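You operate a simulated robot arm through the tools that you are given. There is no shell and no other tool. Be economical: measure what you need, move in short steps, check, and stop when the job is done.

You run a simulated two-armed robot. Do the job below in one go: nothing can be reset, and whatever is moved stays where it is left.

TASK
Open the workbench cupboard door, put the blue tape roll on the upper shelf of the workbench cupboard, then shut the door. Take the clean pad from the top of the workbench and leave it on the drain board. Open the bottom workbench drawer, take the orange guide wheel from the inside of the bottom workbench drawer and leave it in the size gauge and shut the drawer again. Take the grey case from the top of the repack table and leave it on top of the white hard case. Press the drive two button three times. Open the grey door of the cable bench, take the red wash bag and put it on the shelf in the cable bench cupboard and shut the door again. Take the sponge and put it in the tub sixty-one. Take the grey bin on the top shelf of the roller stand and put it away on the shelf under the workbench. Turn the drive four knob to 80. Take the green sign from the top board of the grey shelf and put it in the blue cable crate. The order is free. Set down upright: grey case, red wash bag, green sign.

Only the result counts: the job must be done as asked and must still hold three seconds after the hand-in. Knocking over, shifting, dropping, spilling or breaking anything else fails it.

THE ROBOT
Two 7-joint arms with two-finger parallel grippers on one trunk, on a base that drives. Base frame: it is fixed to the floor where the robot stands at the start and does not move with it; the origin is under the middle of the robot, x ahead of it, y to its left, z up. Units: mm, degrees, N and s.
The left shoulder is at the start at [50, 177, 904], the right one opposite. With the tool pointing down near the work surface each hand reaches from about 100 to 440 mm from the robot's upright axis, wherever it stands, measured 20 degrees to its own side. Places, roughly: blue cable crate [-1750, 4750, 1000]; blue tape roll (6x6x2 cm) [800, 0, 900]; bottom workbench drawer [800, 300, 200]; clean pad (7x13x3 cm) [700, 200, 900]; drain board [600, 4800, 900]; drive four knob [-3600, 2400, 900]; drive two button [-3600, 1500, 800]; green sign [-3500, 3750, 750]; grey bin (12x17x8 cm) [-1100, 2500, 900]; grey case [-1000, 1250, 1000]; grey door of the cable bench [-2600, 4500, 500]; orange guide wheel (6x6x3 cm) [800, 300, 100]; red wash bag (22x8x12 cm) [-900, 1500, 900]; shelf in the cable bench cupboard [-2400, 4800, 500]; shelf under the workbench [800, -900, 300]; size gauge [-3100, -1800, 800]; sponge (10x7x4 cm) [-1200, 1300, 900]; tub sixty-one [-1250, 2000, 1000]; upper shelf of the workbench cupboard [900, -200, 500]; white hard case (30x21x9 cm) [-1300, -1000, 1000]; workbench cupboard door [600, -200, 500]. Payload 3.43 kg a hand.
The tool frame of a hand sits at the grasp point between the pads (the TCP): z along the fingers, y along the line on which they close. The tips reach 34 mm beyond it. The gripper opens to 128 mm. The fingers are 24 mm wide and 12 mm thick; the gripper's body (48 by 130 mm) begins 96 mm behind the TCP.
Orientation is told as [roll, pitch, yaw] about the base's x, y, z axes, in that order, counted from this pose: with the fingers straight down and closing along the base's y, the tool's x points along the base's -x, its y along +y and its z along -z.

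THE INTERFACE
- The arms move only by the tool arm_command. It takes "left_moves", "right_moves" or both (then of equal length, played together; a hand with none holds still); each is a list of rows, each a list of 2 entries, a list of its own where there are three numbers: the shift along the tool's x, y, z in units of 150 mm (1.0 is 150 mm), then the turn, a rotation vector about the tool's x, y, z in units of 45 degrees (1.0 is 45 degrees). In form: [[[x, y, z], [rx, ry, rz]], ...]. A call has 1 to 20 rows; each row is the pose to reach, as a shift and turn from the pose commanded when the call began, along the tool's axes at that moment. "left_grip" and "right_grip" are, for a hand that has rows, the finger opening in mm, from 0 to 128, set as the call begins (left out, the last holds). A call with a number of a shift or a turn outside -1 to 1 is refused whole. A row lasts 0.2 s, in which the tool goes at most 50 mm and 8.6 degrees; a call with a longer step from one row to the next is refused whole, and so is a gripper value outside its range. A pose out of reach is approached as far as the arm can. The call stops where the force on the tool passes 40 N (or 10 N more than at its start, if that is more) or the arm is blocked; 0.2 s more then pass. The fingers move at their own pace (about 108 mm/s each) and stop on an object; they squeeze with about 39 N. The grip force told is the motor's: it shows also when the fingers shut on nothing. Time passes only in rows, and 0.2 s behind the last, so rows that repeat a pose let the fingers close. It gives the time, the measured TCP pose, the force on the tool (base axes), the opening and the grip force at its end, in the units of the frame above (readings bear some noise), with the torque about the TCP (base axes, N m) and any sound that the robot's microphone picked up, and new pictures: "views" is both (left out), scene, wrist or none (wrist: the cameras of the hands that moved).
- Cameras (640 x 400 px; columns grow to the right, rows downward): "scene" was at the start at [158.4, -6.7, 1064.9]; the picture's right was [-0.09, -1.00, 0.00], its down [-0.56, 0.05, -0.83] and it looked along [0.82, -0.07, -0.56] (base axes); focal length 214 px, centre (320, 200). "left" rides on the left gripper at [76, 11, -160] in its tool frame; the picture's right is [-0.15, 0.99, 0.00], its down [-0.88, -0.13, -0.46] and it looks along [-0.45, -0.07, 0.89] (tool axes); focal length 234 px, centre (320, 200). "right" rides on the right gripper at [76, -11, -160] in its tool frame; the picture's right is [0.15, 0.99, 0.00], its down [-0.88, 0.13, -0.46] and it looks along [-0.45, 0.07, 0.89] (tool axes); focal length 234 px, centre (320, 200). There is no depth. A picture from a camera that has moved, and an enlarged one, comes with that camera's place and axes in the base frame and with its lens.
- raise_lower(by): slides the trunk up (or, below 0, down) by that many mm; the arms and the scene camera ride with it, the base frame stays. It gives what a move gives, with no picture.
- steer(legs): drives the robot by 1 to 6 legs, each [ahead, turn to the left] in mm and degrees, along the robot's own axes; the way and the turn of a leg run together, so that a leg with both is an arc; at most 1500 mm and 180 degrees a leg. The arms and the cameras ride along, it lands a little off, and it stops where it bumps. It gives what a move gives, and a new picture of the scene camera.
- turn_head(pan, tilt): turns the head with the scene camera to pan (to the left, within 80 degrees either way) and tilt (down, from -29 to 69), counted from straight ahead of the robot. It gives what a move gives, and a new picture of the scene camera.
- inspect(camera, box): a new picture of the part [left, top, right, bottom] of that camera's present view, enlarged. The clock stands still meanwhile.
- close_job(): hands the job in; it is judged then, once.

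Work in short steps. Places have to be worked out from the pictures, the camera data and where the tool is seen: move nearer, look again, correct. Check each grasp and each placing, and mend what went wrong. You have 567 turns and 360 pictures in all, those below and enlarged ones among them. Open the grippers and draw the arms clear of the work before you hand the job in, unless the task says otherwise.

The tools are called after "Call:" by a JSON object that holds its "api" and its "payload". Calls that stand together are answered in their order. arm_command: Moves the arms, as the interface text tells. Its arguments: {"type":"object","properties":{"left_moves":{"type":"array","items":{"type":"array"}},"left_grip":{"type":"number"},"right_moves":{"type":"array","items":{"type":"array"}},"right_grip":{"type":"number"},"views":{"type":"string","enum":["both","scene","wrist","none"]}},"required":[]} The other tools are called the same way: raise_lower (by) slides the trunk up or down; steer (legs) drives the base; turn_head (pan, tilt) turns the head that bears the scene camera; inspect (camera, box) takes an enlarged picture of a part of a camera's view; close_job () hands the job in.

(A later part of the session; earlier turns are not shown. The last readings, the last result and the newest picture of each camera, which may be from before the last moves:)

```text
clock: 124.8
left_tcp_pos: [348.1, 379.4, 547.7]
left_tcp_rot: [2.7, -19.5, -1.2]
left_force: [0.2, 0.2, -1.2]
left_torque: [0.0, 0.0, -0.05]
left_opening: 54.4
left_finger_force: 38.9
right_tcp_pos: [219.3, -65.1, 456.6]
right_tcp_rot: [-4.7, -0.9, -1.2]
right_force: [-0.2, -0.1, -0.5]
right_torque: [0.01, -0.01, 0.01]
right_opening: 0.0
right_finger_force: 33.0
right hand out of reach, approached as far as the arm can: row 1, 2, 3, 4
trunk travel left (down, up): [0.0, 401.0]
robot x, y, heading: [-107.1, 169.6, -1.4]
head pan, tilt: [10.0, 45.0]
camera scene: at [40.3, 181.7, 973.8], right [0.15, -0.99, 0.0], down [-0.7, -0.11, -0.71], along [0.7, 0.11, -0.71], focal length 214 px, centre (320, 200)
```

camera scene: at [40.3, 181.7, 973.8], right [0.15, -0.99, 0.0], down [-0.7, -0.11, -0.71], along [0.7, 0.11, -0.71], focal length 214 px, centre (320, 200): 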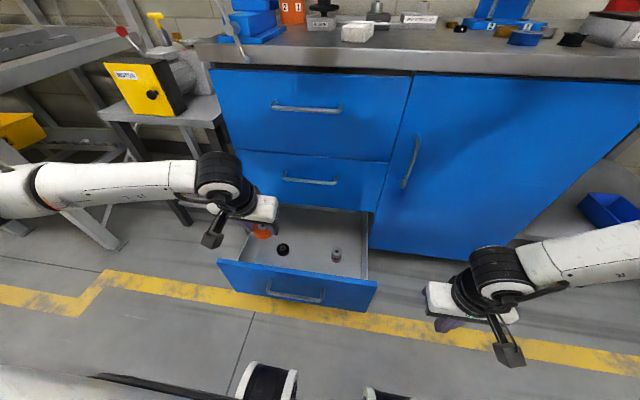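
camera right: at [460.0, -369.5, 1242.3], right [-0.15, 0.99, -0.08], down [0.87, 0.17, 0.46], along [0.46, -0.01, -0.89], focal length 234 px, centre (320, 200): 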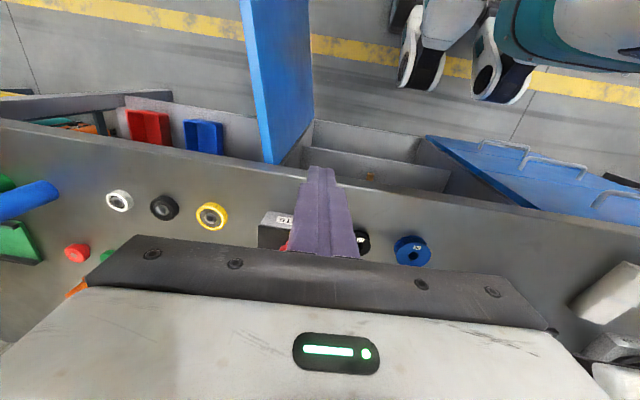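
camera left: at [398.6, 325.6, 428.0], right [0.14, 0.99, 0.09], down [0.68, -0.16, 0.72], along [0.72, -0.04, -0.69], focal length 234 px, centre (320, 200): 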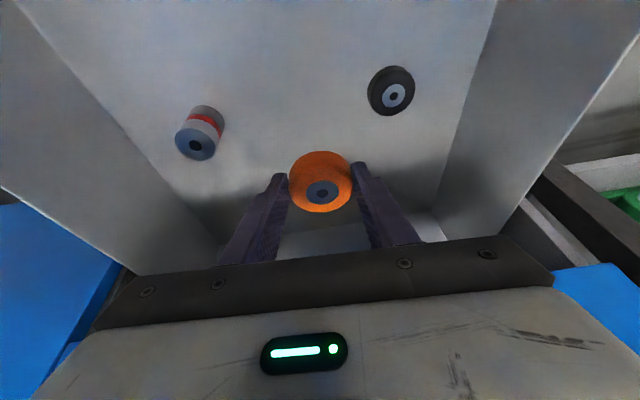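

The right hand can't cross to that side low down. I lower it on its own side and shift the robot ~200 mm left.

Call:
{"api": "arm_command", "payload": {"right_moves": [[[-0.05, 0, 0.25], [0, 0, 0]], [[-0.1, 0, 0.5], [0, 0, 0]], [[-0.15, 0, 0.75], [0, 0, 0]], [[-0.2, 0, 1.0], [0, 0, 0]]], "views": "none"}}

Call:
{"api": "steer", "payload": {"legs": [[-100, 0], [0, 60], [230, 0], [0, -60]]}}

```text
clock: 125.8
left_tcp_pos: [347.2, 378.7, 549.0]
left_tcp_rot: [2.8, -19.6, -1.1]
left_force: [0.4, -0.2, -1.1]
left_torque: [0.02, 0.04, 0.0]
left_opening: 54.0
left_finger_force: 38.9
right_tcp_pos: [232.1, -127.2, 417.9]
right_tcp_rot: [-4.8, -1.0, -1.3]
right_force: [0.3, -0.4, -0.2]
right_torque: [0.02, 0.0, -0.01]
right_opening: 0.0
right_finger_force: 33.1
right hand out of reach, approached as far as the arm can: row 1, 2, 3, 4
trunk travel left (down, up): [0.0, 401.0]
robot x, y, heading: [-111.3, 170.9, -1.4]
head pan, tilt: [10.0, 45.0]
```

```text
clock: 133.6
left_tcp_pos: [366.7, 577.8, 547.6]
left_tcp_rot: [2.7, -19.5, -1.2]
left_force: [-0.7, -0.5, -0.3]
left_torque: [0.03, 0.02, -0.04]
left_opening: 54.1
left_finger_force: 38.8
right_tcp_pos: [250.8, 72.1, 417.4]
right_tcp_rot: [-4.9, -0.8, -1.4]
right_force: [-0.1, 0.4, 0.8]
right_torque: [0.04, 0.0, -0.03]
right_opening: 0.1
right_finger_force: 33.1
trunk travel left (down, up): [0.0, 401.0]
robot x, y, heading: [-89.2, 367.9, -1.0]
head pan, tilt: [10.0, 45.0]
camera scene: at [59.2, 380.8, 973.8], right [0.15, -0.99, 0.0], down [-0.7, -0.11, -0.71], along [0.7, 0.11, -0.71], focal length 214 px, centre (320, 200)
```

scene: 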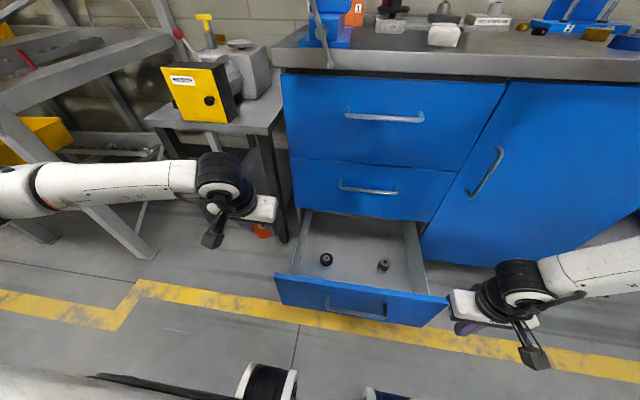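

Right hand needs forward tilt to get lower (as the left did). I tilt −20° while lowering and moving forward.

Call:
{"api": "arm_command", "payload": {"right_moves": [[[-0.1, 0.05, 0.15], [0, -0.15, 0]], [[-0.2, 0.1, 0.3], [0, -0.3, 0]], [[-0.25, 0.15, 0.45], [0, -0.45, 0]], [[-0.25, 0.2, 0.65], [0, -0.45, 0]]], "views": "none"}}

```text
clock: 134.6
left_tcp_pos: [366.9, 578.3, 547.5]
left_tcp_rot: [2.6, -19.4, -1.2]
left_force: [-0.4, 0.3, -1.2]
left_torque: [-0.04, 0.0, 0.02]
left_opening: 53.8
left_finger_force: 39.0
right_tcp_pos: [283.5, 53.5, 419.2]
right_tcp_rot: [-5.1, -21.1, 0.4]
right_force: [0.2, 0.1, 0.5]
right_torque: [-0.01, -0.02, 0.0]
right_opening: 0.0
right_finger_force: 33.2
right hand out of reach, approached as far as the arm can: row 1, 2, 3, 4
trunk travel left (down, up): [0.0, 401.0]
robot x, y, heading: [-90.4, 366.1, -1.0]
head pan, tilt: [10.0, 45.0]
```

Call:
{"api": "arm_command", "payload": {"right_moves": [[[-0.15, 0.25, -0.05], [0, 0, 0]], [[-0.3, 0.5, -0.1], [0, 0, 0]], [[-0.45, 0.75, -0.1], [0, 0, 0]], [[-0.55, 0.95, -0.1], [0, 0, 0]]], "views": "none"}}

Call:
{"api": "arm_command", "payload": {"right_moves": [[[0.07, 0, 0.2], [0, 0, 0]], [[0.14, 0, 0.4], [0, 0, 0]], [[0.2, 0, 0.6], [0, 0, 0]]], "views": "scene"}}

```text
clock: 135.6
left_tcp_pos: [366.3, 578.2, 548.4]
left_tcp_rot: [2.6, -19.5, -1.2]
left_force: [0.7, 0.5, -1.0]
left_torque: [0.04, 0.01, 0.03]
left_opening: 53.8
left_finger_force: 39.0
right_tcp_pos: [343.3, 148.6, 492.0]
right_tcp_rot: [-5.1, -21.0, 0.4]
right_force: [0.2, 0.4, 0.5]
right_torque: [0.03, -0.01, 0.05]
right_opening: 0.0
right_finger_force: 33.2
right hand out of reach, approached as far as the arm can: row 1, 2, 3, 4
trunk travel left (down, up): [0.0, 401.0]
robot x, y, heading: [-90.3, 370.0, -1.1]
head pan, tilt: [10.0, 45.0]
```

```text
clock: 136.4
left_tcp_pos: [366.0, 579.0, 548.4]
left_tcp_rot: [2.7, -19.5, -1.2]
left_force: [0.3, -0.2, -0.1]
left_torque: [-0.02, 0.02, 0.0]
left_opening: 53.9
left_finger_force: 39.2
right_tcp_pos: [336.9, 107.9, 455.1]
right_tcp_rot: [-5.1, -21.1, 0.4]
right_force: [-0.4, 0.1, -0.7]
right_torque: [0.02, 0.03, 0.01]
right_opening: 0.0
right_finger_force: 33.2
right hand out of reach, approached as far as the arm can: row 1, 2, 3
trunk travel left (down, up): [0.0, 401.0]
robot x, y, heading: [-90.4, 368.7, -1.0]
head pan, tilt: [10.0, 45.0]
camera scene: at [59.2, 380.9, 973.8], right [0.15, -0.99, 0.0], down [-0.7, -0.11, -0.71], along [0.7, 0.11, -0.71], focal length 214 px, centre (320, 200)
```

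scene: 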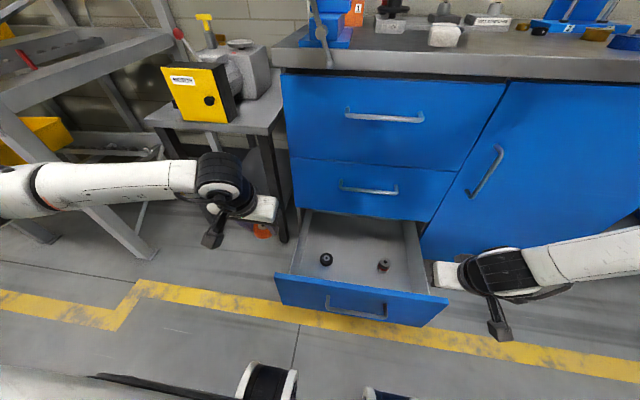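

The right arm is stuck in that posture. I'll instead yaw the left hand 90° and push the drawer with the back of a finger (wheel stays held). Roll left hand, raise right.

Call:
{"api": "arm_command", "payload": {"left_moves": [[[0, 0, 0], [0, 0, 0.166]], [[0, 0, 0], [0, 0, 0.333]], [[0, 0, 0], [0, 0, 0.5]], [[0, 0, 0], [0, 0, 0.666]], [[0, 0, 0], [0, 0, 0.833]], [[0, 0, 0], [0, 0, 1.0]]], "right_moves": [[[0, -0.1, -0.15], [0, 0.08, 0]], [[0, -0.2, -0.3], [0, 0.15, 0]], [[0, -0.3, -0.45], [0, 0.23, 0]], [[0, -0.4, -0.6], [0, 0.3, 0]], [[0, -0.4, -0.75], [0, 0.38, 0]], [[0, -0.4, -0.9], [0, 0.45, 0]]], "views": "none"}}

Call:
{"api": "arm_command", "payload": {"left_moves": [[[0, 0, 0], [0, 0, 0.166]], [[0, 0, 0], [0, 0, 0.333]], [[0, 0, 0], [0, 0, 0.5]], [[0, 0, 0], [0, 0, 0.666]], [[0, 0, 0], [0, 0, 0.833]], [[0, 0, 0], [0, 0, 1.0]]], "right_moves": [[[0, 0, -0.15], [0, 0, 0]], [[0, 0, -0.3], [0, 0, 0]], [[0, 0, -0.45], [0, 0, 0]], [[0, 0, -0.6], [0, 0, 0]], [[0, 0, -0.75], [0, 0, 0]], [[0, 0, -0.95], [0, 0, 0]]], "views": "none"}}

Call:
{"api": "steer", "payload": {"legs": [[-120, 0], [0, -60], [170, 0], [0, 60]]}}

```text
clock: 137.8
left_tcp_pos: [366.7, 577.0, 548.2]
left_tcp_rot: [15.9, -11.8, -47.5]
left_force: [0.5, 0.8, -0.9]
left_torque: [-0.01, 0.0, -0.02]
left_opening: 53.8
left_finger_force: 38.7
right_tcp_pos: [283.6, 59.1, 584.6]
right_tcp_rot: [-4.7, -0.8, -1.4]
right_force: [0.0, 0.6, 1.3]
right_torque: [-0.01, 0.0, -0.02]
right_opening: 0.1
right_finger_force: 32.6
trunk travel left (down, up): [0.0, 401.0]
robot x, y, heading: [-89.8, 370.6, -1.1]
head pan, tilt: [10.0, 45.0]
```

```text
clock: 139.2
left_tcp_pos: [347.8, 558.2, 533.9]
left_tcp_rot: [20.1, 2.7, -90.0]
left_force: [-0.2, 0.2, -0.5]
left_torque: [0.01, 0.05, -0.01]
left_opening: 53.8
left_finger_force: 39.5
left hand out of reach, approached as far as the arm can: row 5, 6
right_tcp_pos: [285.4, 73.2, 727.1]
right_tcp_rot: [-4.8, -0.8, -1.3]
right_force: [1.0, -1.2, 0.2]
right_torque: [-0.03, 0.0, 0.0]
right_opening: 0.0
right_finger_force: 33.1
trunk travel left (down, up): [0.0, 401.0]
robot x, y, heading: [-91.1, 372.2, -1.1]
head pan, tilt: [10.0, 45.0]
```

```text
clock: 146.8
left_tcp_pos: [309.3, 417.8, 534.5]
left_tcp_rot: [20.3, 2.6, -89.1]
left_force: [-0.1, 0.1, -0.3]
left_torque: [0.0, -0.01, -0.01]
left_opening: 53.6
left_finger_force: 39.1
right_tcp_pos: [253.6, -69.5, 726.8]
right_tcp_rot: [-4.7, -0.9, -0.5]
right_force: [0.1, 0.1, 0.1]
right_torque: [0.02, -0.01, 0.05]
right_opening: 0.0
right_finger_force: 32.9
trunk travel left (down, up): [0.0, 401.0]
robot x, y, heading: [-125.3, 220.8, -0.5]
head pan, tilt: [10.0, 45.0]
camera scene: at [23.3, 235.9, 973.8], right [0.17, -0.99, 0.0], down [-0.7, -0.12, -0.71], along [0.7, 0.12, -0.71], focal length 214 px, centre (320, 200)
```

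scene: 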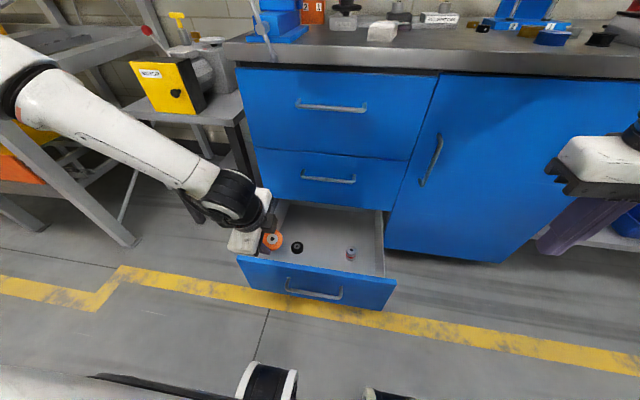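

Call:
{"api": "arm_command", "payload": {"left_moves": [[[-0.1, -0.19, 0.16], [0, 0, 0]], [[-0.2, -0.38, 0.32], [0, 0, 0]], [[-0.3, -0.57, 0.48], [0, 0, 0]], [[-0.43, -0.76, 0.64], [0, 0, 0]]], "views": "none"}}

Call:
{"api": "arm_command", "payload": {"left_moves": [[[0, -0.06, 0.18], [0.05, 0, 0]], [[0, -0.13, 0.36], [0.1, 0, 0]], [[0, -0.2, 0.54], [0.14, 0, 0]], [[0, -0.26, 0.76], [0.18, 0, 0]]], "views": "scene"}}

```text
clock: 147.8
left_tcp_pos: [236.4, 358.2, 401.9]
left_tcp_rot: [20.1, 2.7, -89.2]
left_force: [0.2, -0.2, -0.7]
left_torque: [0.03, -0.02, 0.02]
left_opening: 53.3
left_finger_force: 38.6
right_tcp_pos: [252.4, -69.0, 727.0]
right_tcp_rot: [-4.8, -0.9, -0.6]
right_force: [0.1, 0.0, -0.1]
right_torque: [0.01, 0.0, 0.02]
right_opening: 0.0
right_finger_force: 33.0
trunk travel left (down, up): [0.0, 401.0]
robot x, y, heading: [-124.7, 222.2, -0.4]
head pan, tilt: [10.0, 45.0]
```

```text
clock: 148.8
left_tcp_pos: [238.8, 365.1, 281.4]
left_tcp_rot: [11.8, 2.6, -89.3]
left_force: [-0.2, 0.2, -0.4]
left_torque: [0.02, 0.02, 0.02]
left_opening: 53.3
left_finger_force: 39.5
right_tcp_pos: [253.6, -68.7, 726.5]
right_tcp_rot: [-4.8, -0.9, -0.6]
right_force: [0.3, -0.4, 0.6]
right_torque: [-0.01, -0.02, 0.01]
right_opening: 0.1
right_finger_force: 33.6
trunk travel left (down, up): [0.0, 401.0]
robot x, y, heading: [-129.3, 219.6, -0.2]
head pan, tilt: [10.0, 45.0]
camera scene: at [23.3, 235.9, 973.8], right [0.17, -0.99, 0.0], down [-0.7, -0.12, -0.71], along [0.7, 0.12, -0.71], focal length 214 px, centre (320, 200)
```

scene: 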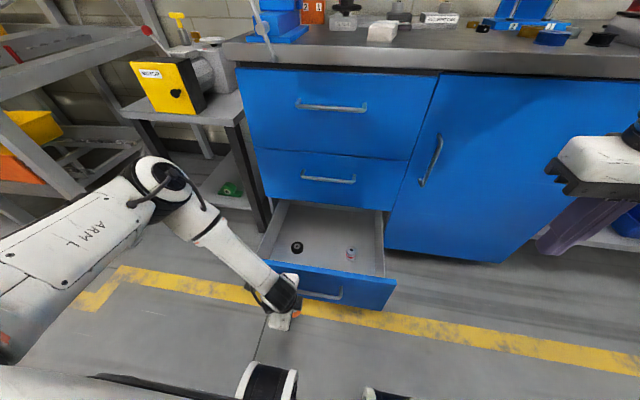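

Call:
{"api": "arm_command", "payload": {"right_moves": [[[0.1, -0.05, -0.25], [0, 0, 0]], [[0.2, -0.1, -0.5], [0, 0, 0]], [[0.3, -0.2, -0.75], [0, 0, 0]], [[0.4, -0.3, -1.0], [0, 0, 0]]], "views": "none"}}

Call:
{"api": "steer", "payload": {"legs": [[270, 0]]}}

```text
clock: 149.8
left_tcp_pos: [238.4, 365.3, 280.4]
left_tcp_rot: [12.0, 2.7, -89.2]
left_force: [-0.3, 0.0, -1.7]
left_torque: [0.0, -0.02, 0.0]
left_opening: 53.1
left_finger_force: 39.0
right_tcp_pos: [188.9, -101.4, 879.5]
right_tcp_rot: [-4.8, -0.8, -0.6]
right_force: [-0.2, -0.6, 0.0]
right_torque: [0.02, 0.0, -0.02]
right_opening: 0.1
right_finger_force: 33.3
trunk travel left (down, up): [0.0, 401.0]
robot x, y, heading: [-129.0, 222.6, -0.4]
head pan, tilt: [10.0, 45.0]
```

```text
clock: 151.7
left_tcp_pos: [511.9, 362.6, 282.5]
left_tcp_rot: [12.1, 2.6, -89.2]
left_force: [-0.3, -0.8, 0.2]
left_torque: [0.0, -0.04, 0.0]
left_opening: 53.6
left_finger_force: 39.1
right_tcp_pos: [461.7, -102.2, 879.8]
right_tcp_rot: [-4.8, -1.0, -0.6]
right_force: [0.1, -0.2, -0.8]
right_torque: [0.01, -0.03, 0.0]
right_opening: 0.0
right_finger_force: 33.0
trunk travel left (down, up): [0.0, 401.0]
robot x, y, heading: [145.9, 219.6, -0.4]
head pan, tilt: [10.0, 45.0]
camera scene: at [295.9, 233.9, 973.8], right [0.17, -0.99, 0.0], down [-0.7, -0.12, -0.71], along [0.7, 0.12, -0.71], focal length 214 px, centre (320, 200)
```

scene: 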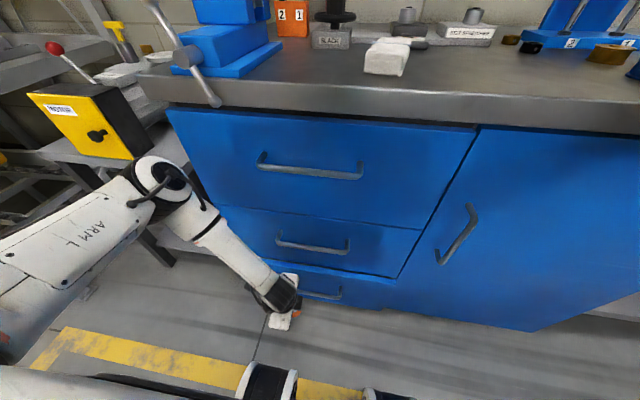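

Call:
{"api": "arm_command", "payload": {"left_moves": [[[0, 0.1, 0.02], [0, 0, 0]], [[0, 0.2, 0.04], [0, 0, 0]], [[0, 0.25, 0.05], [0, 0, 0]], [[0, 0.3, 0.06], [0, 0, 0]], [[0, 0.35, 0.07], [0, 0, 0]], [[0, 0.4, 0.08], [0, 0, 0]]], "views": "scene"}}

```text
clock: 152.5
left_tcp_pos: [537.1, 362.7, 279.2]
left_tcp_rot: [10.8, 2.6, -89.2]
left_force: [0.3, -0.2, -1.3]
left_torque: [0.01, 0.01, -0.02]
left_opening: 53.2
left_finger_force: 38.6
right_tcp_pos: [461.7, -102.4, 879.5]
right_tcp_rot: [-4.8, -0.7, -0.5]
right_force: [0.6, -0.2, -0.5]
right_torque: [0.0, 0.01, 0.01]
right_opening: 0.0
right_finger_force: 32.8
trunk travel left (down, up): [0.0, 401.0]
robot x, y, heading: [143.9, 222.0, -0.2]
head pan, tilt: [10.0, 45.0]
stopped in row 3 (left hand): the force on the tool passed its limit (the readings are from after the stop); the commanded pose is now the measured one
camera scene: at [295.6, 234.2, 973.5], right [0.17, -0.99, 0.0], down [-0.7, -0.12, -0.71], along [0.7, 0.12, -0.71], focal length 214 px, centre (320, 200)
```

scene: 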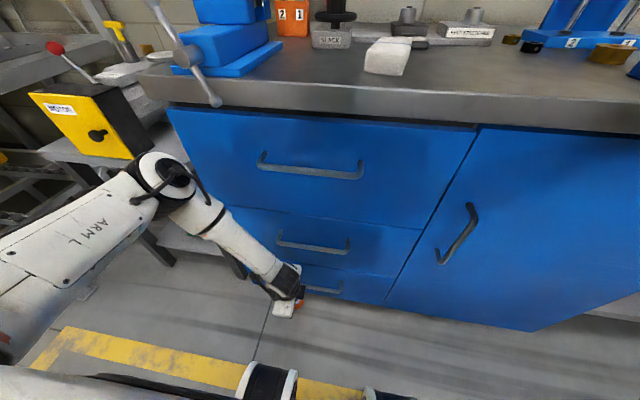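

The push met a firm stop; I verify the drawer is flush through the left camera.

Call:
{"api": "inspect", "payload": {"camera": "left", "box": [280, 0, 640, 225]}}

Call:
{"api": "inspect", "payload": {"camera": "scene", "box": [240, 180, 440, 320]}}

```text
1.78 times, centred on (460, 112) of left
camera zoom: at [517.1, 430.0, 440.6], right [0.97, -0.14, 0.18], down [-0.2, -0.9, 0.38], along [0.11, -0.41, -0.91], focal length 416 px, centre (71, 356)
```

zoom: 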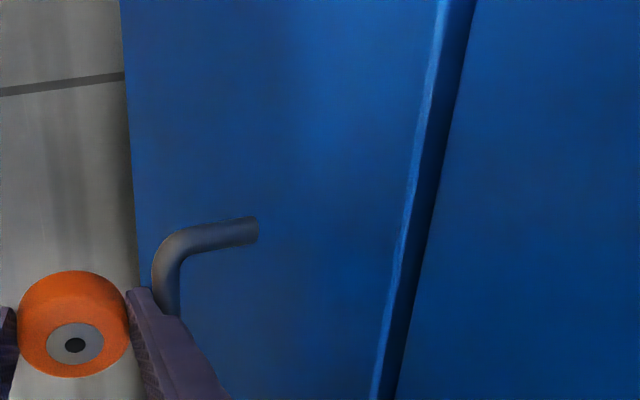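

```text
2.86 times, centred on (340, 250) of scene
camera zoom: at [295.6, 234.2, 973.5], right [0.17, -0.99, 0.0], down [-0.7, -0.12, -0.71], along [0.7, 0.12, -0.71], focal length 613 px, centre (263, 57)
```

zoom: 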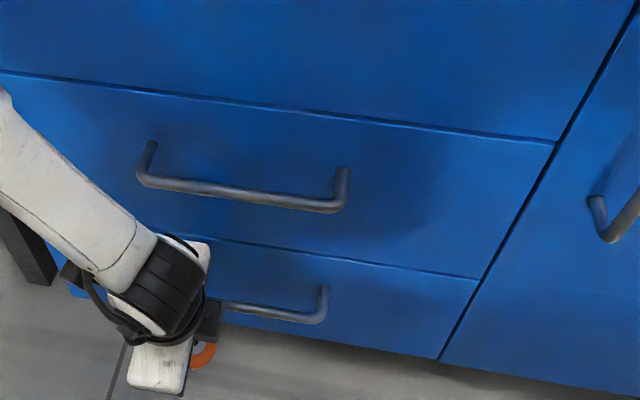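

Drawer is flush. I back off, raise the trunk, and bring both hands up; next the right hand takes the clean pad while I'm here.

Call:
{"api": "steer", "payload": {"legs": [[-90, 0]]}}

Call:
{"api": "raise_lower", "payload": {"by": 200}}

Call:
{"api": "arm_command", "payload": {"left_moves": [[[0, 0.05, -0.25], [0, 0, 0]], [[0, 0.1, -0.5], [0, 0, 0]], [[0, 0.15, -0.75], [0, 0, 0]], [[0, 0.2, -1.0], [0, 0, 0]]], "right_moves": [[[-0.2, 0.1, 0], [0, 0, 0]], [[-0.4, 0.2, 0], [0, 0, 0]], [[-0.6, 0.4, 0], [0, 0, 0]], [[-0.8, 0.6, 0], [0, 0, 0]]], "right_grip": 120, "views": "none"}}

Call:
{"api": "arm_command", "payload": {"left_moves": [[[0.05, 0.05, -0.25], [0, 0, 0]], [[0.1, 0.1, -0.5], [0, 0, 0]], [[0.15, 0.15, -0.75], [0, 0, 0]], [[0.2, 0.2, -1.0], [0, 0, 0]]], "right_moves": [[[-0.2, 0.25, 0], [0, 0, 0]], [[-0.4, 0.5, 0], [0, 0, 0]], [[-0.6, 0.75, 0], [0, 0, 0]], [[-0.8, 0.95, 0], [0, 0, 0]]], "views": "both"}}

```text
clock: 153.6
left_tcp_pos: [449.0, 362.5, 279.8]
left_tcp_rot: [10.7, 2.6, -89.1]
left_force: [-0.3, -0.6, 0.0]
left_torque: [0.0, 0.0, -0.01]
left_opening: 53.2
left_finger_force: 39.1
right_tcp_pos: [373.1, -102.6, 880.4]
right_tcp_rot: [-4.8, -0.8, -0.6]
right_force: [0.1, 0.8, 0.3]
right_torque: [0.0, 0.01, -0.01]
right_opening: 0.2
right_finger_force: 33.1
trunk travel left (down, up): [0.0, 401.0]
robot x, y, heading: [55.8, 218.9, -0.5]
head pan, tilt: [10.0, 45.0]
camera scene: at [206.5, 234.7, 973.8], right [0.17, -0.99, 0.0], down [-0.7, -0.12, -0.71], along [0.7, 0.12, -0.71], focal length 214 px, centre (320, 200)
```

scene: 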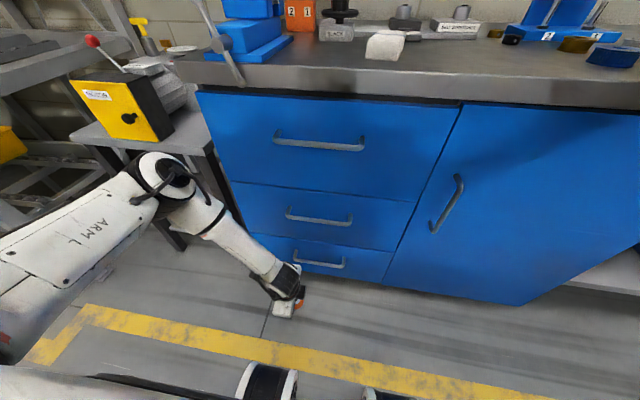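

```text
clock: 155.8
left_tcp_pos: [446.9, 362.2, 479.2]
left_tcp_rot: [10.8, 2.6, -89.1]
left_force: [-0.4, 0.3, -0.6]
left_torque: [-0.03, -0.01, 0.0]
left_opening: 53.4
left_finger_force: 38.7
right_tcp_pos: [372.8, -101.2, 1078.9]
right_tcp_rot: [-4.7, -0.8, -0.6]
right_force: [1.0, -0.3, -0.5]
right_torque: [-0.01, 0.02, -0.03]
right_opening: 0.0
right_finger_force: 33.2
trunk travel left (down, up): [-200.0, 201.0]
robot x, y, heading: [54.7, 224.3, -0.3]
head pan, tilt: [10.0, 45.0]
```

```text
clock: 156.8
left_tcp_pos: [448.6, 355.9, 633.4]
left_tcp_rot: [10.7, 2.6, -89.2]
left_force: [0.7, 0.3, -0.7]
left_torque: [0.01, 0.03, -0.02]
left_opening: 53.1
left_finger_force: 38.6
right_tcp_pos: [495.3, -11.9, 1073.2]
right_tcp_rot: [-4.7, -0.7, -0.4]
right_force: [0.0, -1.4, -0.3]
right_torque: [-0.03, 0.02, 0.01]
right_opening: 120.1
right_finger_force: 0.2
trunk travel left (down, up): [-200.0, 201.0]
robot x, y, heading: [57.3, 222.3, -0.3]
head pan, tilt: [10.0, 45.0]
```

```text
clock: 157.8
left_tcp_pos: [439.2, 375.0, 728.0]
left_tcp_rot: [10.8, 2.7, -89.2]
left_force: [-0.1, 0.2, -0.7]
left_torque: [0.01, 0.02, 0.0]
left_opening: 53.3
left_finger_force: 39.0
left hand out of reach, approached as far as the arm can: row 3, 4
right_tcp_pos: [521.1, 17.9, 1040.3]
right_tcp_rot: [-4.8, -1.0, -0.7]
right_force: [0.2, 0.6, -0.1]
right_torque: [0.0, -0.01, 0.02]
right_opening: 120.0
right_finger_force: 0.0
right hand out of reach, approached as far as the arm can: row 1, 2, 3, 4
trunk travel left (down, up): [-200.0, 201.0]
robot x, y, heading: [55.6, 220.5, -0.3]
head pan, tilt: [10.0, 45.0]
camera scene: at [206.2, 234.5, 1173.8], right [0.17, -0.99, 0.0], down [-0.7, -0.12, -0.71], along [0.7, 0.12, -0.71], focal length 214 px, centre (320, 200)
camera right: at [442.6, 20.9, 1198.4], right [-0.13, 0.99, -0.08], down [0.88, 0.16, 0.46], along [0.46, -0.01, -0.89], focal length 234 px, centre (320, 200)
camera left: at [420.4, 443.0, 888.7], right [0.97, -0.14, 0.18], down [-0.2, -0.9, 0.38], along [0.11, -0.41, -0.91], focal length 234 px, centre (320, 200)
```

scene: 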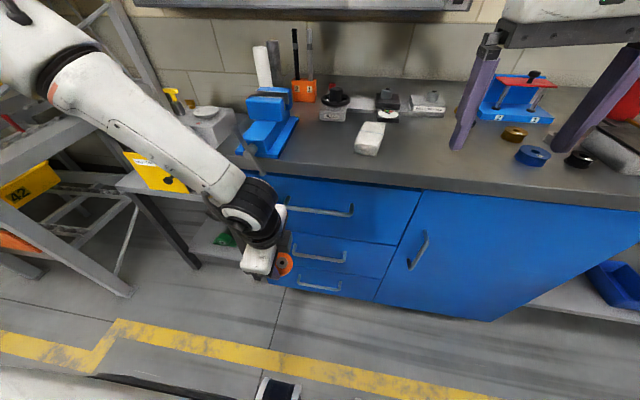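
right: 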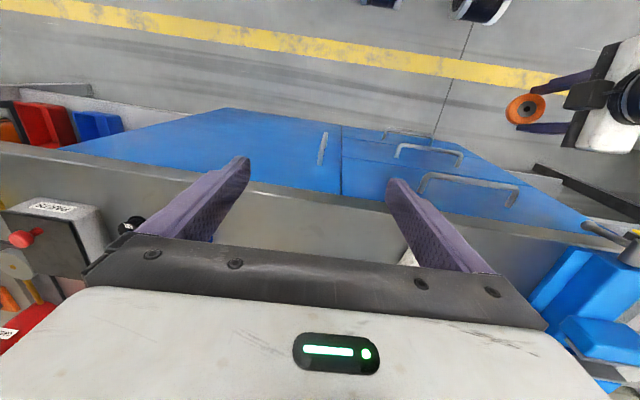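
left: 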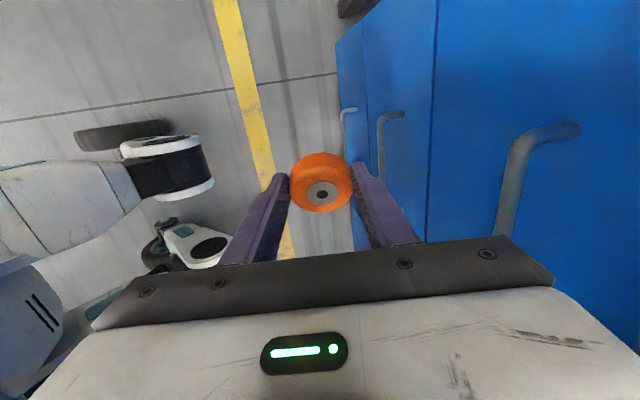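

The right arm reaches better when the shoulder is well above the hand; I raise the trunk 100 mm more and move toward the pad.

Call:
{"api": "raise_lower", "payload": {"by": 100}}

Call:
{"api": "arm_command", "payload": {"right_moves": [[[0, 0.05, 0.25], [0, 0, 0]], [[0, 0.1, 0.5], [0, 0, 0]], [[-0.1, 0.25, 0.7], [0, 0, 0]], [[-0.25, 0.45, 0.8], [0, 0, 0]], [[-0.4, 0.65, 0.8], [0, 0, 0]], [[-0.6, 0.85, 0.8], [0, 0, 0]]], "views": "wrist"}}

```text
clock: 159.1
left_tcp_pos: [440.6, 376.3, 826.5]
left_tcp_rot: [10.9, 2.6, -89.2]
left_force: [0.1, -0.5, 0.0]
left_torque: [0.0, 0.01, 0.02]
left_opening: 53.1
left_finger_force: 39.0
right_tcp_pos: [519.8, 18.5, 1141.8]
right_tcp_rot: [-4.8, -0.9, -0.7]
right_force: [0.5, -0.6, 0.2]
right_torque: [0.02, -0.01, 0.02]
right_opening: 120.3
right_finger_force: 0.0
trunk travel left (down, up): [-300.0, 101.0]
robot x, y, heading: [57.7, 220.8, -0.6]
head pan, tilt: [10.0, 45.0]
```

```text
clock: 160.5
left_tcp_pos: [440.6, 375.2, 826.3]
left_tcp_rot: [10.9, 2.6, -89.1]
left_force: [0.2, 0.1, -0.3]
left_torque: [0.03, 0.01, -0.03]
left_opening: 53.1
left_finger_force: 39.3
right_tcp_pos: [537.2, 42.9, 1010.3]
right_tcp_rot: [-4.8, -0.8, -0.5]
right_force: [-0.5, 0.2, 0.1]
right_torque: [0.01, 0.01, -0.02]
right_opening: 120.0
right_finger_force: 0.1
right hand out of reach, approached as far as the arm can: row 3, 4, 5, 6
trunk travel left (down, up): [-300.0, 101.0]
robot x, y, heading: [55.2, 221.2, -0.3]
head pan, tilt: [10.0, 45.0]
camera right: at [459.2, 46.7, 1168.9], right [-0.14, 0.99, -0.08], down [0.87, 0.16, 0.46], along [0.47, -0.01, -0.89], focal length 234 px, centre (320, 200)
```

right: 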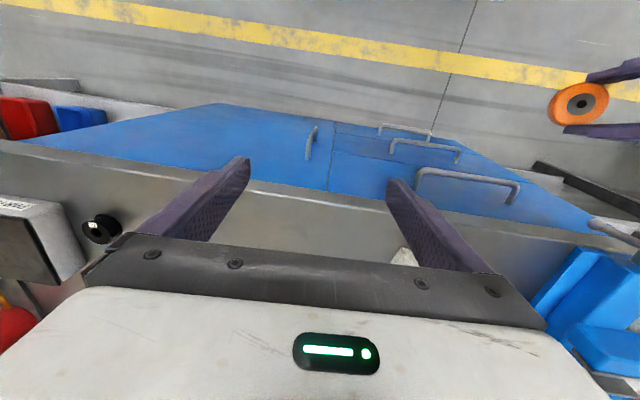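

Call:
{"api": "turn_head", "payload": {"pan": -60, "tilt": 20}}

```text
clock: 161.9
left_tcp_pos: [441.1, 375.5, 826.1]
left_tcp_rot: [10.8, 2.6, -89.1]
left_force: [0.2, 0.3, -0.3]
left_torque: [-0.02, -0.01, 0.0]
left_opening: 53.3
left_finger_force: 38.4
right_tcp_pos: [537.1, 45.1, 1010.3]
right_tcp_rot: [-4.8, -0.9, -0.6]
right_force: [-0.4, -0.2, 0.6]
right_torque: [0.01, 0.0, 0.0]
right_opening: 120.2
right_finger_force: 0.0
trunk travel left (down, up): [-300.0, 101.0]
robot x, y, heading: [56.4, 222.4, -0.5]
head pan, tilt: [-60.0, 20.0]
camera scene: at [172.3, 140.2, 1312.4], right [-0.87, -0.49, 0.0], down [-0.17, 0.3, -0.94], along [0.46, -0.82, -0.34], focal length 214 px, centre (320, 200)
```

scene: 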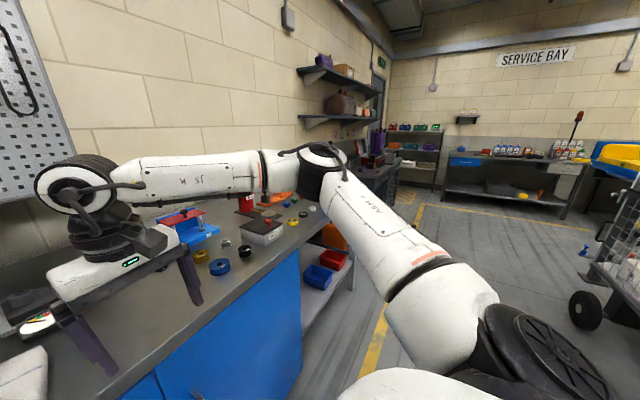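

The right elbow has swung far out to the right. I bring the right hand back toward its start pose to let the elbow recover, then look again.

Call:
{"api": "arm_command", "payload": {"right_moves": [[[0.2, -0.1, -0.2], [0, 0, 0]], [[0.4, -0.2, -0.4], [0.03, 0, 0]], [[0.6, -0.3, -0.6], [0.06, 0, 0]], [[0.75, -0.4, -0.8], [0.1, 0, 0]], [[0.75, -0.45, -1.0], [0.1, 0, 0]]], "views": "none"}}

Call:
{"api": "arm_command", "payload": {"right_moves": [[[0, 0, -0.25], [0, 0, 0]], [[0, 0, -0.5], [0, 0, 0]], [[0, 0, -0.75], [0, 0, 0]], [[0, 0, -0.9], [0, 0, 0]]], "views": "scene"}}

```text
clock: 163.1
left_tcp_pos: [440.6, 374.3, 826.6]
left_tcp_rot: [10.9, 2.5, -89.2]
left_force: [-0.2, 0.4, -0.4]
left_torque: [-0.02, 0.01, 0.03]
left_opening: 53.1
left_finger_force: 38.8
right_tcp_pos: [420.7, -9.4, 1163.2]
right_tcp_rot: [-9.3, -0.8, -0.6]
right_force: [-0.5, -0.2, -0.3]
right_torque: [0.0, -0.01, 0.04]
right_opening: 120.2
right_finger_force: 0.1
trunk travel left (down, up): [-300.0, 101.0]
robot x, y, heading: [55.9, 218.3, -0.6]
head pan, tilt: [-60.0, 20.0]
```

```text
clock: 164.1
left_tcp_pos: [440.6, 374.7, 826.6]
left_tcp_rot: [10.8, 2.6, -89.2]
left_force: [-0.1, -0.4, 0.0]
left_torque: [0.01, 0.01, 0.0]
left_opening: 52.9
left_finger_force: 38.6
right_tcp_pos: [405.2, -7.6, 1254.2]
right_tcp_rot: [-9.1, -0.9, -0.5]
right_force: [-0.1, 0.8, -0.8]
right_torque: [0.03, 0.0, 0.04]
right_opening: 119.8
right_finger_force: 0.0
right hand out of reach, approached as far as the arm can: row 3, 4
trunk travel left (down, up): [-300.0, 101.0]
robot x, y, heading: [56.5, 225.0, -0.6]
head pan, tilt: [-60.0, 20.0]
camera scene: at [172.6, 140.2, 1312.4], right [-0.87, -0.49, 0.0], down [-0.17, 0.3, -0.94], along [0.46, -0.82, -0.34], focal length 214 px, centre (320, 200)
```

scene: 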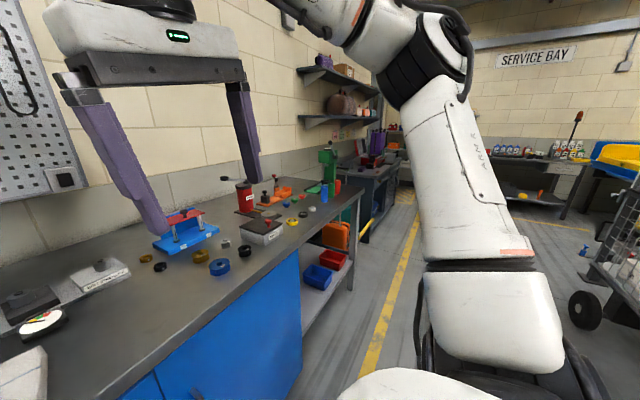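

The elbow is up now. I correct the roll and go forward at height before descending, as happened earlier when it worked.

Call:
{"api": "arm_command", "payload": {"right_moves": [[[-0.25, 0.05, 0.0], [-0.05, 0, 0]], [[-0.5, 0.1, 0.0], [-0.1, 0, 0]], [[-0.75, 0.15, 0.05], [-0.15, 0, 0]], [[-1.0, 0.2, 0.1], [-0.2, 0, 0]]], "views": "none"}}

Call:
{"api": "arm_command", "payload": {"right_moves": [[[-0.1, 0.25, 0.15], [0, 0, 0]], [[-0.2, 0.5, 0.3], [0, 0, 0]], [[-0.3, 0.7, 0.5], [0, 0, 0]], [[-0.4, 0.85, 0.75], [0, 0, 0]], [[-0.5, 0.95, 1.0], [0, 0, 0]]], "views": "scene"}}

```text
clock: 165.1
left_tcp_pos: [440.2, 375.1, 826.3]
left_tcp_rot: [10.8, 2.7, -89.2]
left_force: [0.4, -0.5, -0.1]
left_torque: [-0.04, 0.01, -0.01]
left_opening: 53.2
left_finger_force: 38.9
right_tcp_pos: [520.2, -12.2, 1209.5]
right_tcp_rot: [-0.2, -1.0, -0.6]
right_force: [-0.5, 0.3, -0.7]
right_torque: [-0.03, 0.01, -0.03]
right_opening: 120.3
right_finger_force: 0.1
right hand out of reach, approached as far as the arm can: row 1, 2, 3, 4
trunk travel left (down, up): [-300.0, 101.0]
robot x, y, heading: [53.9, 221.6, -0.0]
head pan, tilt: [-60.0, 20.0]
```

```text
clock: 166.3
left_tcp_pos: [441.8, 374.4, 825.6]
left_tcp_rot: [10.5, 2.6, -89.3]
left_force: [-0.2, 0.6, 0.2]
left_torque: [-0.02, 0.02, 0.02]
left_opening: 53.0
left_finger_force: 38.7
right_tcp_pos: [540.1, 56.1, 1046.1]
right_tcp_rot: [-0.1, -0.9, -0.6]
right_force: [0.4, 0.0, -1.3]
right_torque: [0.04, 0.06, 0.01]
right_opening: 120.3
right_finger_force: 0.2
right hand out of reach, approached as far as the arm can: row 1, 2, 3, 4, 5
trunk travel left (down, up): [-300.0, 101.0]
robot x, y, heading: [54.8, 218.5, -0.4]
head pan, tilt: [-60.0, 20.0]
camera scene: at [175.1, 139.9, 1312.1], right [-0.87, -0.49, 0.0], down [-0.17, 0.3, -0.94], along [0.46, -0.82, -0.34], focal length 214 px, centre (320, 200)
```

scene: 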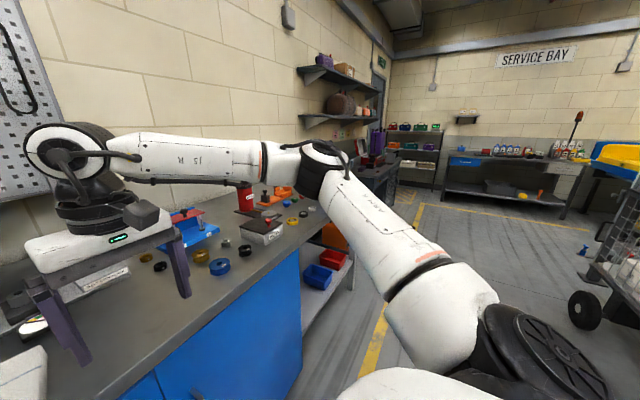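

I try pitching the right hand forward (as with the tape pick), which should free the wrist.

Call:
{"api": "arm_command", "payload": {"right_moves": [[[0, 0.05, 0], [0, -0.15, 0]], [[0, 0.1, 0], [0, -0.3, 0]], [[0, 0.2, 0], [0, -0.45, 0]], [[0, 0.3, 0], [0, -0.6, 0]], [[0, 0.4, 0], [0, -0.75, 0]], [[0, 0.5, 0], [0, -0.9, 0]]], "views": "none"}}

Call:
{"api": "arm_command", "payload": {"right_moves": [[[-0.1, 0.2, 0.1], [0, 0, 0]], [[-0.2, 0.4, 0.2], [0, 0, 0]], [[-0.3, 0.5, 0.3], [0, 0, 0]]], "views": "scene"}}

```text
clock: 167.7
left_tcp_pos: [441.2, 374.4, 827.2]
left_tcp_rot: [10.8, 2.7, -89.2]
left_force: [0.1, 0.9, -0.1]
left_torque: [0.02, 0.03, 0.04]
left_opening: 52.8
left_finger_force: 38.4
right_tcp_pos: [539.0, 120.2, 1050.5]
right_tcp_rot: [-0.3, -41.5, -0.4]
right_force: [0.0, -0.7, 0.4]
right_torque: [0.04, 0.02, 0.02]
right_opening: 120.1
right_finger_force: 0.0
right hand out of reach, approached as far as the arm can: row 6
trunk travel left (down, up): [-300.0, 101.0]
robot x, y, heading: [54.3, 221.5, -0.3]
head pan, tilt: [-60.0, 20.0]
```

```text
clock: 168.5
left_tcp_pos: [441.0, 376.3, 827.5]
left_tcp_rot: [10.8, 2.6, -89.2]
left_force: [0.0, -0.7, -0.7]
left_torque: [0.01, 0.01, -0.03]
left_opening: 53.0
left_finger_force: 39.3
right_tcp_pos: [549.5, 120.0, 1050.4]
right_tcp_rot: [-0.3, -41.4, -0.3]
right_force: [-0.2, 0.0, 0.3]
right_torque: [0.02, -0.02, -0.06]
right_opening: 120.1
right_finger_force: 0.0
right hand out of reach, approached as far as the arm can: row 1, 2, 3
trunk travel left (down, up): [-300.0, 101.0]
robot x, y, heading: [56.0, 220.6, -0.0]
head pan, tilt: [-60.0, 20.0]
camera scene: at [172.2, 140.1, 1312.5], right [-0.87, -0.49, 0.0], down [-0.17, 0.3, -0.94], along [0.46, -0.82, -0.34], focal length 214 px, centre (320, 200)
```

scene: 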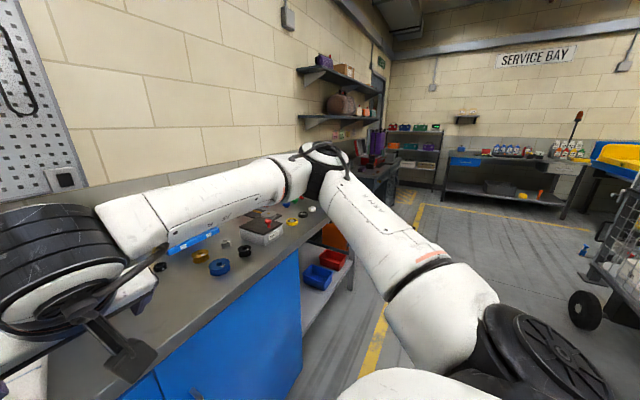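

The arm can't cross further, so I pull the left hand in a bit and turn the robot 18° left so the pad lies to its right side.

Call:
{"api": "arm_command", "payload": {"left_moves": [[[0, -0.2, 0], [0, 0, 0]], [[0, -0.4, 0], [0, 0, 0]], [[0, -0.6, 0], [0, 0, 0]]], "views": "none"}}

Call:
{"api": "turn_head", "payload": {"pan": -15, "tilt": 45}}

Call:
{"api": "steer", "payload": {"legs": [[0, 18]]}}

```text
clock: 169.3
left_tcp_pos: [351.9, 375.9, 810.9]
left_tcp_rot: [10.9, 2.5, -89.2]
left_force: [-0.8, 0.0, 0.3]
left_torque: [0.02, 0.02, -0.01]
left_opening: 53.0
left_finger_force: 39.1
right_tcp_pos: [550.4, 121.0, 1049.6]
right_tcp_rot: [-0.2, -41.4, -0.3]
right_force: [0.0, 0.3, 0.4]
right_torque: [-0.01, 0.03, 0.01]
right_opening: 120.2
right_finger_force: 0.1
trunk travel left (down, up): [-300.0, 101.0]
robot x, y, heading: [59.3, 221.4, -0.3]
head pan, tilt: [-60.0, 20.0]
```

```text
clock: 170.4
left_tcp_pos: [352.6, 375.1, 810.9]
left_tcp_rot: [10.8, 2.7, -89.2]
left_force: [-0.2, -0.5, -0.3]
left_torque: [0.01, 0.0, -0.02]
left_opening: 52.8
left_finger_force: 39.0
right_tcp_pos: [549.0, 120.7, 1049.8]
right_tcp_rot: [-0.2, -41.4, -0.3]
right_force: [-0.1, -0.5, -0.8]
right_torque: [0.01, -0.03, -0.01]
right_opening: 120.2
right_finger_force: 0.0
trunk travel left (down, up): [-300.0, 101.0]
robot x, y, heading: [54.9, 223.5, -0.5]
head pan, tilt: [-15.0, 45.0]
camera scene: at [204.6, 199.4, 1273.8], right [-0.27, -0.96, 0.0], down [-0.68, 0.19, -0.71], along [0.68, -0.19, -0.71], focal length 214 px, centre (320, 200)
```

scene: 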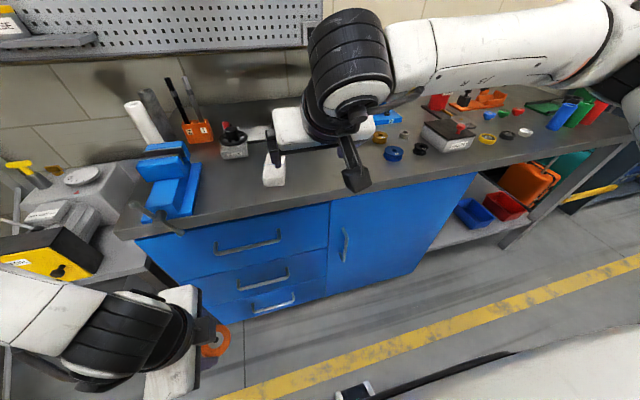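

```text
clock: 171.8
left_tcp_pos: [289.8, 460.5, 809.8]
left_tcp_rot: [10.8, 2.4, -71.2]
left_force: [-0.3, 0.2, -0.6]
left_torque: [-0.03, -0.01, 0.0]
left_opening: 52.9
left_finger_force: 38.8
right_tcp_pos: [555.0, 277.6, 1051.1]
right_tcp_rot: [-0.2, -41.4, 17.7]
right_force: [-1.1, 0.5, 0.1]
right_torque: [-0.03, -0.03, 0.0]
right_opening: 120.1
right_finger_force: 0.0
trunk travel left (down, up): [-300.0, 101.0]
robot x, y, heading: [55.2, 223.4, 17.4]
head pan, tilt: [-15.0, 45.0]
camera scene: at [204.0, 246.9, 1273.8], right [0.05, -1.0, 0.0], down [-0.71, -0.03, -0.71], along [0.71, 0.03, -0.71], focal length 214 px, centre (320, 200)
```

scene: 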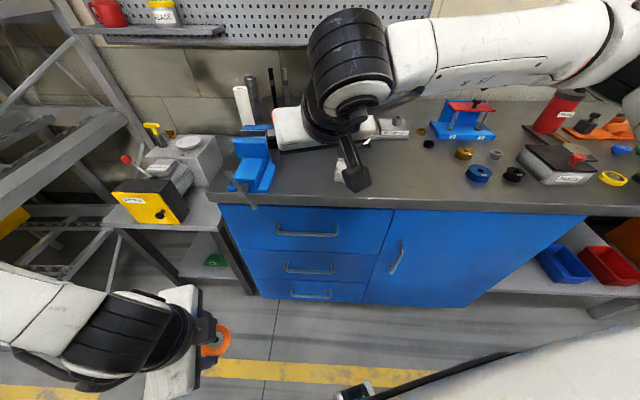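

Call:
{"api": "arm_command", "payload": {"right_moves": [[[-0.04, -0.2, 0.1], [0, 0, 0]], [[-0.08, -0.4, 0.2], [0, 0, 0]], [[-0.12, -0.6, 0.3], [0, 0, 0]], [[-0.17, -0.75, 0.41], [0, 0, 0]]], "views": "wrist"}}

```text
clock: 172.8
left_tcp_pos: [290.9, 459.0, 810.2]
left_tcp_rot: [10.8, 2.5, -71.3]
left_force: [0.7, 0.7, -1.2]
left_torque: [0.01, -0.01, -0.06]
left_opening: 52.8
left_finger_force: 39.2
right_tcp_pos: [646.7, 188.4, 1019.5]
right_tcp_rot: [-0.1, -41.4, 17.7]
right_force: [0.7, -0.7, 0.0]
right_torque: [0.0, 0.04, 0.0]
right_opening: 120.0
right_finger_force: 0.0
trunk travel left (down, up): [-300.0, 101.0]
robot x, y, heading: [52.0, 221.0, 17.5]
head pan, tilt: [-15.0, 45.0]
camera right: at [495.8, 128.1, 1090.1], right [-0.4, 0.91, -0.1], down [0.3, 0.23, 0.92], along [0.86, 0.34, -0.37], focal length 234 px, centre (320, 200)
```

right: 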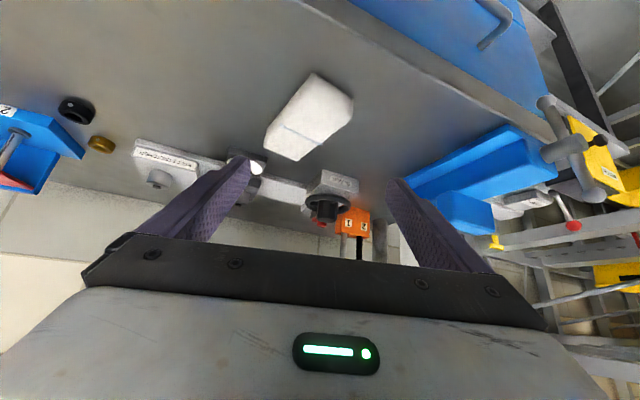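

Call:
{"api": "inspect", "payload": {"camera": "right", "box": [220, 40, 400, 180]}}

```text
2.86 times, centred on (310, 110) of right
camera zoom: at [495.8, 128.1, 1090.1], right [-0.4, 0.91, -0.1], down [0.3, 0.23, 0.92], along [0.86, 0.34, -0.37], focal length 669 px, centre (349, 457)
```

zoom: 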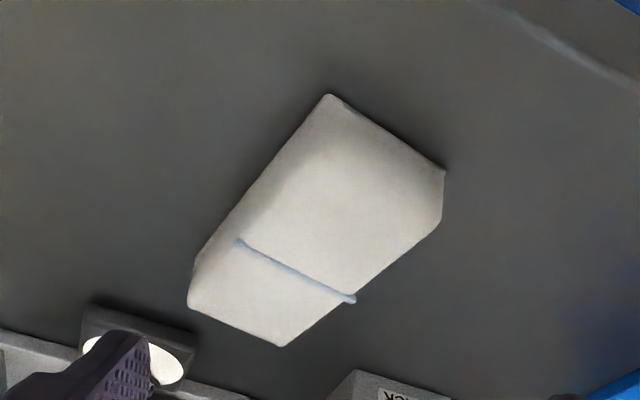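

Pad centre ≈(731,189), long axis about −12°. I yaw the hand −30° to align and come closer.

Call:
{"api": "arm_command", "payload": {"right_moves": [[[-0.015, -0.01, 0.09], [0.11, 0, 0.125]], [[-0.03, -0.02, 0.18], [0.22, 0, 0.25]], [[-0.045, -0.03, 0.27], [0.33, 0, 0.375]], [[-0.06, -0.04, 0.37], [0.44, 0, 0.5]]], "views": "wrist"}}

```text
clock: 173.8
left_tcp_pos: [288.9, 459.0, 810.9]
left_tcp_rot: [10.8, 2.6, -71.2]
left_force: [-0.3, -0.4, -0.1]
left_torque: [0.04, 0.04, -0.02]
left_opening: 52.9
left_finger_force: 38.8
right_tcp_pos: [688.0, 185.0, 987.5]
right_tcp_rot: [0.0, -41.6, -12.5]
right_force: [0.3, -1.0, 0.7]
right_torque: [0.03, 0.04, 0.0]
right_opening: 120.0
right_finger_force: 0.0
right hand out of reach, approached as far as the arm can: row 4
trunk travel left (down, up): [-300.0, 101.0]
robot x, y, heading: [53.4, 223.1, 17.6]
head pan, tilt: [-15.0, 45.0]
camera right: at [526.9, 209.1, 1056.2], right [0.11, 0.99, -0.1], down [0.38, 0.05, 0.92], along [0.92, -0.13, -0.37], focal length 234 px, centre (320, 200)
```

right: 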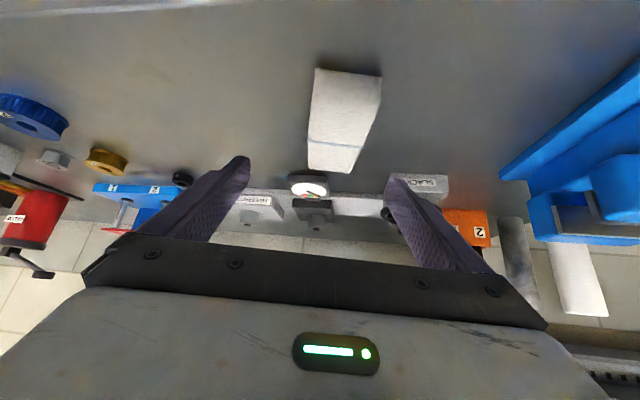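

Call:
{"api": "arm_command", "payload": {"right_moves": [[[0.09, 0.05, 0.13], [0, 0, 0]], [[0.18, 0.093, 0.26], [0, 0, 0]], [[0.27, 0.093, 0.375], [0, 0, 0]]], "views": "wrist"}}

```text
clock: 174.6
left_tcp_pos: [289.4, 459.1, 810.8]
left_tcp_rot: [10.8, 2.6, -71.2]
left_force: [-0.3, 0.5, -1.2]
left_torque: [-0.02, 0.0, -0.02]
left_opening: 52.9
left_finger_force: 38.8
right_tcp_pos: [689.1, 167.3, 935.3]
right_tcp_rot: [0.1, -41.4, -12.4]
right_force: [-0.3, -0.9, -0.6]
right_torque: [0.0, -0.02, -0.03]
right_opening: 120.2
right_finger_force: 0.0
right hand out of reach, approached as far as the arm can: row 1, 2, 3
trunk travel left (down, up): [-300.0, 101.0]
robot x, y, heading: [55.3, 218.5, 17.8]
head pan, tilt: [-15.0, 45.0]
camera right: at [528.0, 192.0, 1004.1], right [0.1, 0.99, -0.1], down [0.38, 0.05, 0.92], along [0.92, -0.13, -0.37], focal length 234 px, centre (320, 200)
```

right: 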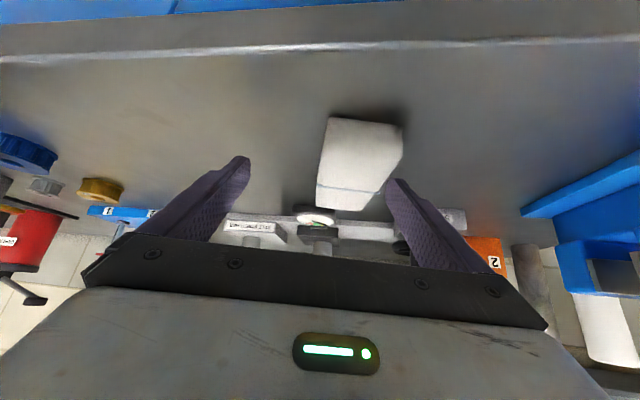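

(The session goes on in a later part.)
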